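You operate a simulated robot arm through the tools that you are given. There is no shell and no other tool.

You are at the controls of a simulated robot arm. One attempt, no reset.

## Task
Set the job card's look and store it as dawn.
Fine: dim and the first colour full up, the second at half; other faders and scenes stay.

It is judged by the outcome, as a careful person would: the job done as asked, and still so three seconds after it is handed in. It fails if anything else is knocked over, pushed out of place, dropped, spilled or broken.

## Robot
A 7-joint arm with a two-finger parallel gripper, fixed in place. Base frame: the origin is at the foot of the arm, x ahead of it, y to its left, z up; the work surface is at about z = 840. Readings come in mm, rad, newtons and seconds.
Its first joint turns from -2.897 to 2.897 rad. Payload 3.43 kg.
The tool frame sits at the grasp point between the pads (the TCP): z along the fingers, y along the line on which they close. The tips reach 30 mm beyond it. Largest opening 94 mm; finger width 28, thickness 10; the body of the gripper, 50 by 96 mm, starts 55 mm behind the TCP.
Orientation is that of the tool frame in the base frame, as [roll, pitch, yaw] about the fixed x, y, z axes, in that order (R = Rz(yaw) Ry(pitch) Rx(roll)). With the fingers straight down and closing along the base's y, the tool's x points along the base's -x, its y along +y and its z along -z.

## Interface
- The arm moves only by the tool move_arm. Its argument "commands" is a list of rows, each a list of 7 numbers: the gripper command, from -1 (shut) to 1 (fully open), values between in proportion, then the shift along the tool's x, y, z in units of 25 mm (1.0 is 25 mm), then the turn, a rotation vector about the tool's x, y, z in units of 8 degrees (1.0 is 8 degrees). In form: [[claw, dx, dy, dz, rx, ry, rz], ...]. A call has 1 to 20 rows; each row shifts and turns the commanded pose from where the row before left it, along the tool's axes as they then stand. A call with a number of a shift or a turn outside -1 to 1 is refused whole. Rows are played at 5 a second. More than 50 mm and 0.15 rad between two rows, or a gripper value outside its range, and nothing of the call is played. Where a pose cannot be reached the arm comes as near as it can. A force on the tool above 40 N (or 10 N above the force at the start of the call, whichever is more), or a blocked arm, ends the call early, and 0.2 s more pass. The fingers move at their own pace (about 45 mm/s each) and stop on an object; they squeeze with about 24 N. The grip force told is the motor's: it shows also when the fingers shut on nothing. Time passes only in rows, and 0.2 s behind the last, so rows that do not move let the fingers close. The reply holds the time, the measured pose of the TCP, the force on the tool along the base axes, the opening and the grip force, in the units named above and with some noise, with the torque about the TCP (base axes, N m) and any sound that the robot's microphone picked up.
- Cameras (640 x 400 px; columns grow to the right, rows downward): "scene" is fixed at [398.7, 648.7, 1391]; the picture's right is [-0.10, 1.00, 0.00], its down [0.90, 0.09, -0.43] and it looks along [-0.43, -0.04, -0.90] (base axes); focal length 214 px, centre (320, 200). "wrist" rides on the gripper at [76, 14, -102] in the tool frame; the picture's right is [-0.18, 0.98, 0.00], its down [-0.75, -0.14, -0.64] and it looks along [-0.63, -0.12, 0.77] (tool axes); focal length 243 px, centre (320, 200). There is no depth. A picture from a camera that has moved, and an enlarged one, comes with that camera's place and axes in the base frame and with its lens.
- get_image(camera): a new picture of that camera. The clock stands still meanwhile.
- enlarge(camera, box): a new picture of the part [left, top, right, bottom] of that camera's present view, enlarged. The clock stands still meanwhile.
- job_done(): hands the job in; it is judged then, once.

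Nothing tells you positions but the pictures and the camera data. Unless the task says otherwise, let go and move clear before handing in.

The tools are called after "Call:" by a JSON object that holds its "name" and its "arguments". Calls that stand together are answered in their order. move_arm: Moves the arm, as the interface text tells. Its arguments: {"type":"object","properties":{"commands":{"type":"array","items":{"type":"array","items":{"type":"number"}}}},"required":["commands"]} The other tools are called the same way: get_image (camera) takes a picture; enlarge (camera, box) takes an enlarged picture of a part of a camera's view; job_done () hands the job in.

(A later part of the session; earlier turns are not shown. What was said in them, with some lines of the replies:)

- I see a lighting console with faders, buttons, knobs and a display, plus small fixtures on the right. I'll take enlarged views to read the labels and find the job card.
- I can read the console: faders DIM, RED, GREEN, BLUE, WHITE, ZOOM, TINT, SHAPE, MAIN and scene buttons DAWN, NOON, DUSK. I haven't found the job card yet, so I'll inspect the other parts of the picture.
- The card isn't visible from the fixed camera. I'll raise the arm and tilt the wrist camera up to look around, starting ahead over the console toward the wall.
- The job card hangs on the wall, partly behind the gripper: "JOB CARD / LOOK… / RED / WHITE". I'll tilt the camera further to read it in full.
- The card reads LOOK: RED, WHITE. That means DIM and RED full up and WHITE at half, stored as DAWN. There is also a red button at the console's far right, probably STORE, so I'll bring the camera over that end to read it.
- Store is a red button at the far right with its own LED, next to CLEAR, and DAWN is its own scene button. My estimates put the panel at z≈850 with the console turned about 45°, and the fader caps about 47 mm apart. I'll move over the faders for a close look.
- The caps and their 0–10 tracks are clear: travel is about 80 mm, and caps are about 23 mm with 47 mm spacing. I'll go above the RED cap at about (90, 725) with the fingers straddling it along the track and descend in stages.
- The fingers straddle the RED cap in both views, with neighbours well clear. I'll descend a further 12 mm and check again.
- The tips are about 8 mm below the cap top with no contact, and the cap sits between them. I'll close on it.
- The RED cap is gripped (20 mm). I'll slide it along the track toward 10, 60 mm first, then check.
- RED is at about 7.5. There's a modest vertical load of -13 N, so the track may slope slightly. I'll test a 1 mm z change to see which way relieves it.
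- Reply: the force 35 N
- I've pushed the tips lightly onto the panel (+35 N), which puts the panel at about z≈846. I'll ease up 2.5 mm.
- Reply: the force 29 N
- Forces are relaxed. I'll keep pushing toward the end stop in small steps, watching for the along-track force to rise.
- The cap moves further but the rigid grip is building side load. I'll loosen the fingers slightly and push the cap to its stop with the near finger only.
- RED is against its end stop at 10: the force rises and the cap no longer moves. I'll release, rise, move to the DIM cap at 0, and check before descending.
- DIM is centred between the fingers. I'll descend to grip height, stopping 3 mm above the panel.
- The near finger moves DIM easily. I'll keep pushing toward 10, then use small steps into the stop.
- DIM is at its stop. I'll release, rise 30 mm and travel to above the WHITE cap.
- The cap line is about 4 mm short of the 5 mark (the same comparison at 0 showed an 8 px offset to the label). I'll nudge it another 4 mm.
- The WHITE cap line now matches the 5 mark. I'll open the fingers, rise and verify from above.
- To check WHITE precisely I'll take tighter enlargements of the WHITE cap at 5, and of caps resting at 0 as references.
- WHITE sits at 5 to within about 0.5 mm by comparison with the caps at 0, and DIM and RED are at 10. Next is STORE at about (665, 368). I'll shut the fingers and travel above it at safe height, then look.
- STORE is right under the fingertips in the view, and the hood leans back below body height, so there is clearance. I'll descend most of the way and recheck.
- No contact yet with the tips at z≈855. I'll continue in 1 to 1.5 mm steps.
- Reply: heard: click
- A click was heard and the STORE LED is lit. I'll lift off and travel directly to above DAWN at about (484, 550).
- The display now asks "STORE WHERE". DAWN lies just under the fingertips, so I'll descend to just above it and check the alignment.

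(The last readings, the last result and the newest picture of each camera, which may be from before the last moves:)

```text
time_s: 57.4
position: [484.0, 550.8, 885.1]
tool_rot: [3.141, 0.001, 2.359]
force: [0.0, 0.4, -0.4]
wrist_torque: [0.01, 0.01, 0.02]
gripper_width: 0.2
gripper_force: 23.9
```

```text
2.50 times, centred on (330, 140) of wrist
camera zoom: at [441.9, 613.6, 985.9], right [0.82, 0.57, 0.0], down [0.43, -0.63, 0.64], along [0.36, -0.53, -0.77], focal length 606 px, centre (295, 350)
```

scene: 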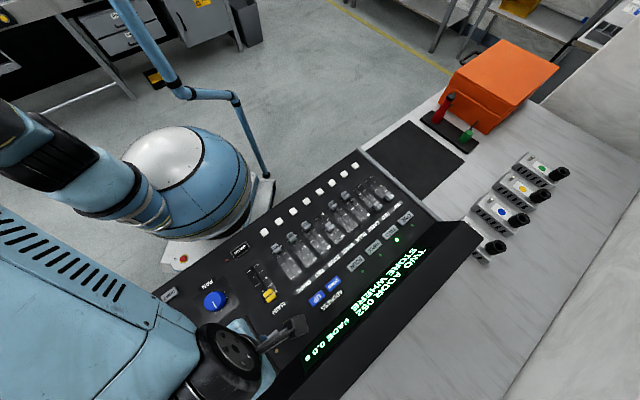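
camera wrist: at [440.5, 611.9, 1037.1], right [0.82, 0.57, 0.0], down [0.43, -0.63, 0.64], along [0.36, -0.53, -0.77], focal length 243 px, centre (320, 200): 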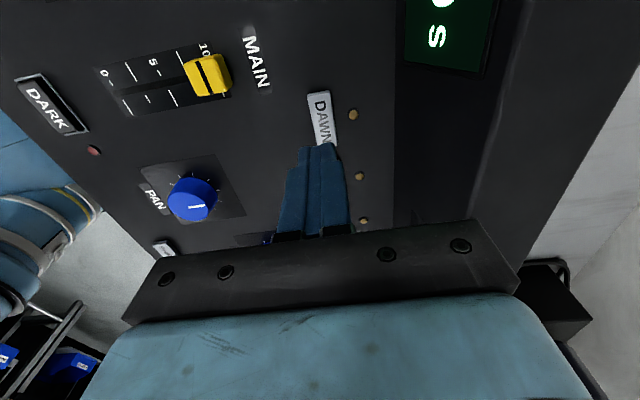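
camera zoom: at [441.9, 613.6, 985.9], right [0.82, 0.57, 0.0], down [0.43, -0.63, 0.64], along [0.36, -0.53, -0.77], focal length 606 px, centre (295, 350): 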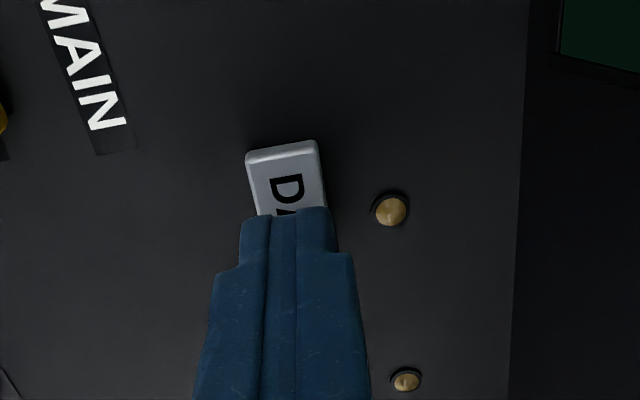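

Call:
{"name": "move_arm", "arguments": {"commands": [[-1, 0, 0, 0.15, 0, 0, 0], [-1, 0, 0, 0.12, 0, 0, 0], [-1, 0, 0, 0, 0, 0, 0]]}}

Call:
{"name": "move_arm", "arguments": {"commands": [[-1, 0, 0, 0.05, 0, 0, 0], [-1, 0, 0, 0, 0, 0, 0]]}}

```text
time_s: 58.2
position: [484.9, 550.7, 878.2]
tool_rot: [-3.141, 0.002, 2.359]
force: [-0.7, -0.1, 1.3]
wrist_torque: [0.04, -0.02, -0.01]
gripper_width: 0.0
gripper_force: 23.6
```

```text
time_s: 58.8
position: [485.4, 550.7, 877.1]
tool_rot: [-3.141, -0.001, 2.357]
force: [0.9, -0.3, -0.7]
wrist_torque: [-0.01, -0.01, 0.0]
gripper_width: 0.0
gripper_force: 23.8
```

Call:
{"name": "move_arm", "arguments": {"commands": [[-1, 0, 0, 0.05, 0, 0, 0], [-1, 0, 0, 0, 0, 0, 0]]}}

```text
time_s: 59.4
position: [484.9, 551.2, 875.3]
tool_rot: [-3.141, -0.001, 2.357]
force: [0.8, 0.2, 0.9]
wrist_torque: [0.02, -0.05, -0.01]
gripper_width: 0.2
gripper_force: 23.6
```

The tips are about to touch DAWN. I'll continue with another small step.

Call:
{"name": "move_arm", "arguments": {"commands": [[-1, 0, 0, 0.05, 0, 0, 0], [-1, 0, 0, 0, 0, 0, 0]]}}

Call:
{"name": "enlarge", "arguments": {"camera": "wrist", "box": [220, 60, 440, 220]}}

Call:
{"name": "enlarge", "arguments": {"camera": "scene", "box": [290, 230, 450, 370]}}

```text
time_s: 60.0
position: [485.5, 550.6, 873.8]
tool_rot: [3.141, -0.001, 2.359]
force: [-0.7, 0.9, 2.4]
wrist_torque: [0.0, 0.01, -0.01]
gripper_width: 0.0
gripper_force: 24.3
heard: click
```

```text
2.50 times, centred on (330, 140) of wrist
camera zoom: at [442.1, 613.5, 976.4], right [0.82, 0.57, 0.0], down [0.43, -0.63, 0.64], along [0.36, -0.53, -0.77], focal length 606 px, centre (295, 350)
```

zoom: 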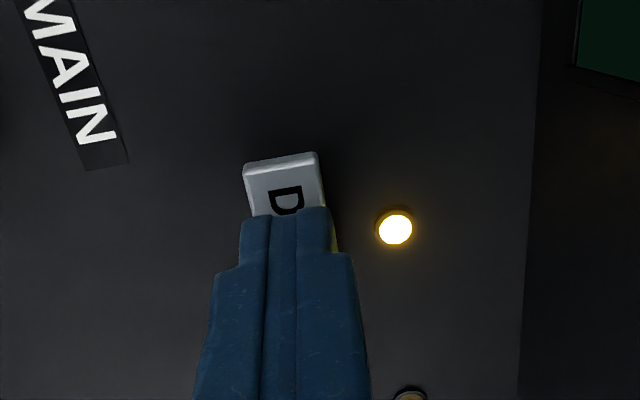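

```text
2.86 times, centred on (370, 300) of scene
camera zoom: at [398.7, 648.7, 1391.0], right [-0.1, 1.0, 0.0], down [0.9, 0.09, -0.43], along [-0.43, -0.04, -0.9], focal length 613 px, centre (177, -86)
```

zoom: 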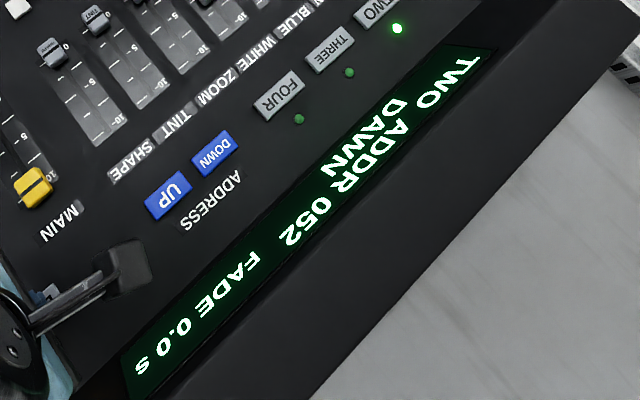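

Another click, and the DAWN LED is lit with "DAWN" on the display. I'll lift straight off and back well clear, then verify the whole console.

Call:
{"name": "move_arm", "arguments": {"commands": [[-1, 0, 0, -0.5, 0, 0, 0], [-1, 0, 0, -1, 0, 0, 0], [-1, 0, 0, -1, 0, 0, 0], [-1, 0, 0, -1, 0, 0, 0], [-1, 0, 0, -1, 0, 0, 0], [-1, 0, 0, -1, 0, 0, 0], [-1, 0, -0.8, -1, 0, 0, 0], [-1, 0, -0.8, -1, 0, 0, 0]]}}

Call:
{"name": "get_image", "arguments": {"camera": "wrist"}}

Call:
{"name": "get_image", "arguments": {"camera": "scene"}}

Call:
{"name": "enlarge", "arguments": {"camera": "scene", "box": [240, 140, 440, 265]}}

Call:
{"name": "enlarge", "arguments": {"camera": "scene", "box": [260, 230, 450, 370]}}

```text
time_s: 61.8
position: [457.5, 521.5, 1063.2]
tool_rot: [-3.141, 0.0, 2.357]
force: [-0.1, 0.6, -0.6]
wrist_torque: [-0.03, 0.02, 0.01]
gripper_width: 0.1
gripper_force: 23.8
```

```text
taken
camera wrist: at [414.0, 584.9, 1164.4], right [0.82, 0.57, 0.0], down [0.43, -0.63, 0.64], along [0.36, -0.53, -0.77], focal length 243 px, centre (320, 200)
```

wrist: 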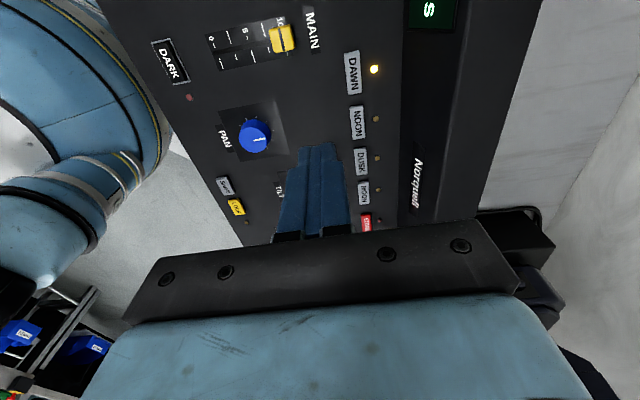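

```text
taken
```

scene: 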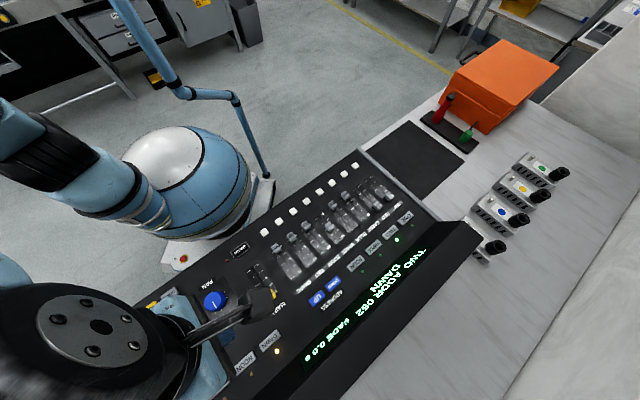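

```text
3.20 times, centred on (340, 202) of scene
camera zoom: at [398.7, 648.7, 1391.0], right [-0.1, 1.0, 0.0], down [0.9, 0.09, -0.43], along [-0.43, -0.04, -0.9], focal length 686 px, centre (256, 192)
```

zoom: 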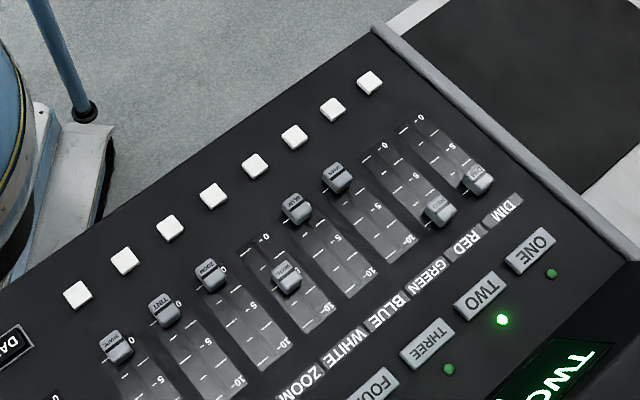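

```text
2.86 times, centred on (355, 300) of scene
camera zoom: at [398.7, 648.7, 1391.0], right [-0.1, 1.0, 0.0], down [0.9, 0.09, -0.43], along [-0.43, -0.04, -0.9], focal length 613 px, centre (220, -86)
```

zoom: 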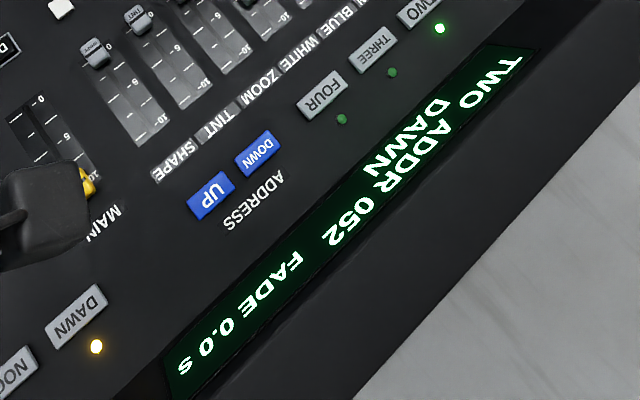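

Call:
{"name": "enlarge", "arguments": {"camera": "wrist", "box": [330, 40, 450, 240]}}

Call:
{"name": "enlarge", "arguments": {"camera": "wrist", "box": [150, 0, 330, 110]}}

```text
2.00 times, centred on (390, 140) of wrist
camera zoom: at [414.0, 584.9, 1164.4], right [0.82, 0.57, 0.0], down [0.43, -0.63, 0.64], along [0.36, -0.53, -0.77], focal length 485 px, centre (180, 320)
```

zoom: 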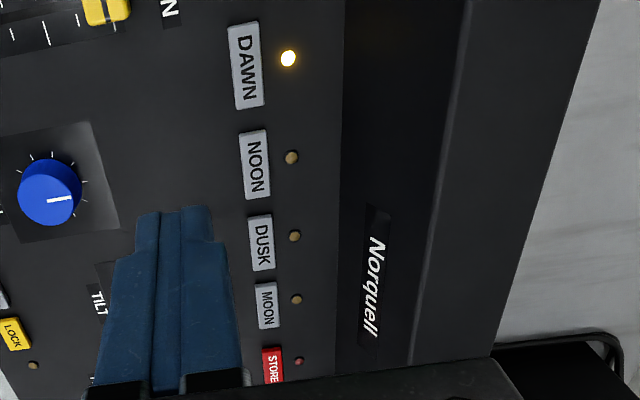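

```text
3.56 times, centred on (240, 55) of wrist
camera zoom: at [414.0, 584.9, 1164.4], right [0.82, 0.57, 0.0], down [0.43, -0.63, 0.64], along [0.36, -0.53, -0.77], focal length 863 px, centre (604, 716)
```

zoom: 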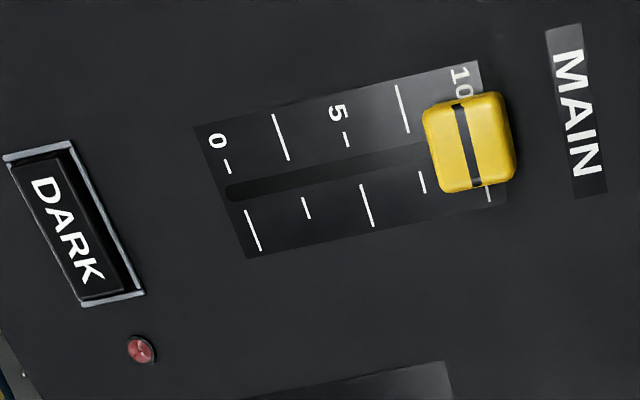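

The STORE LED is off and the DAWN LED is lit, with the display reading DAWN. DIM and RED are at 10, WHITE is at 5, every other fader is unchanged, and the arm is clear, so I'm handing in the job.

Call:
{"name": "job_done", "arguments": {}}

```text
The job is handed in.
```

The look is set and stored as dawn, and I've handed the job in. The job card on the wall reads LOOK: RED, WHITE, so red is the first colour and white the second.

- **Faders:** DIM and RED are pushed to their stops at 10. WHITE is on the 5 mark, within about 0.5 mm by the camera. The other faders, including MAIN, were left where they were.
- **Store:** I pressed STORE, the display asked "STORE WHERE", and I pressed DAWN. Both buttons clicked. The DAWN light is now on, the STORE light is off, and the display reads DAWN. I did not press NOON, DUSK or MOON.

Fixture TWO was selected when I started, and I left it selected because the card names no fixture. The gripper is off the console and the arm is clear. I saw nothing knocked or moved.
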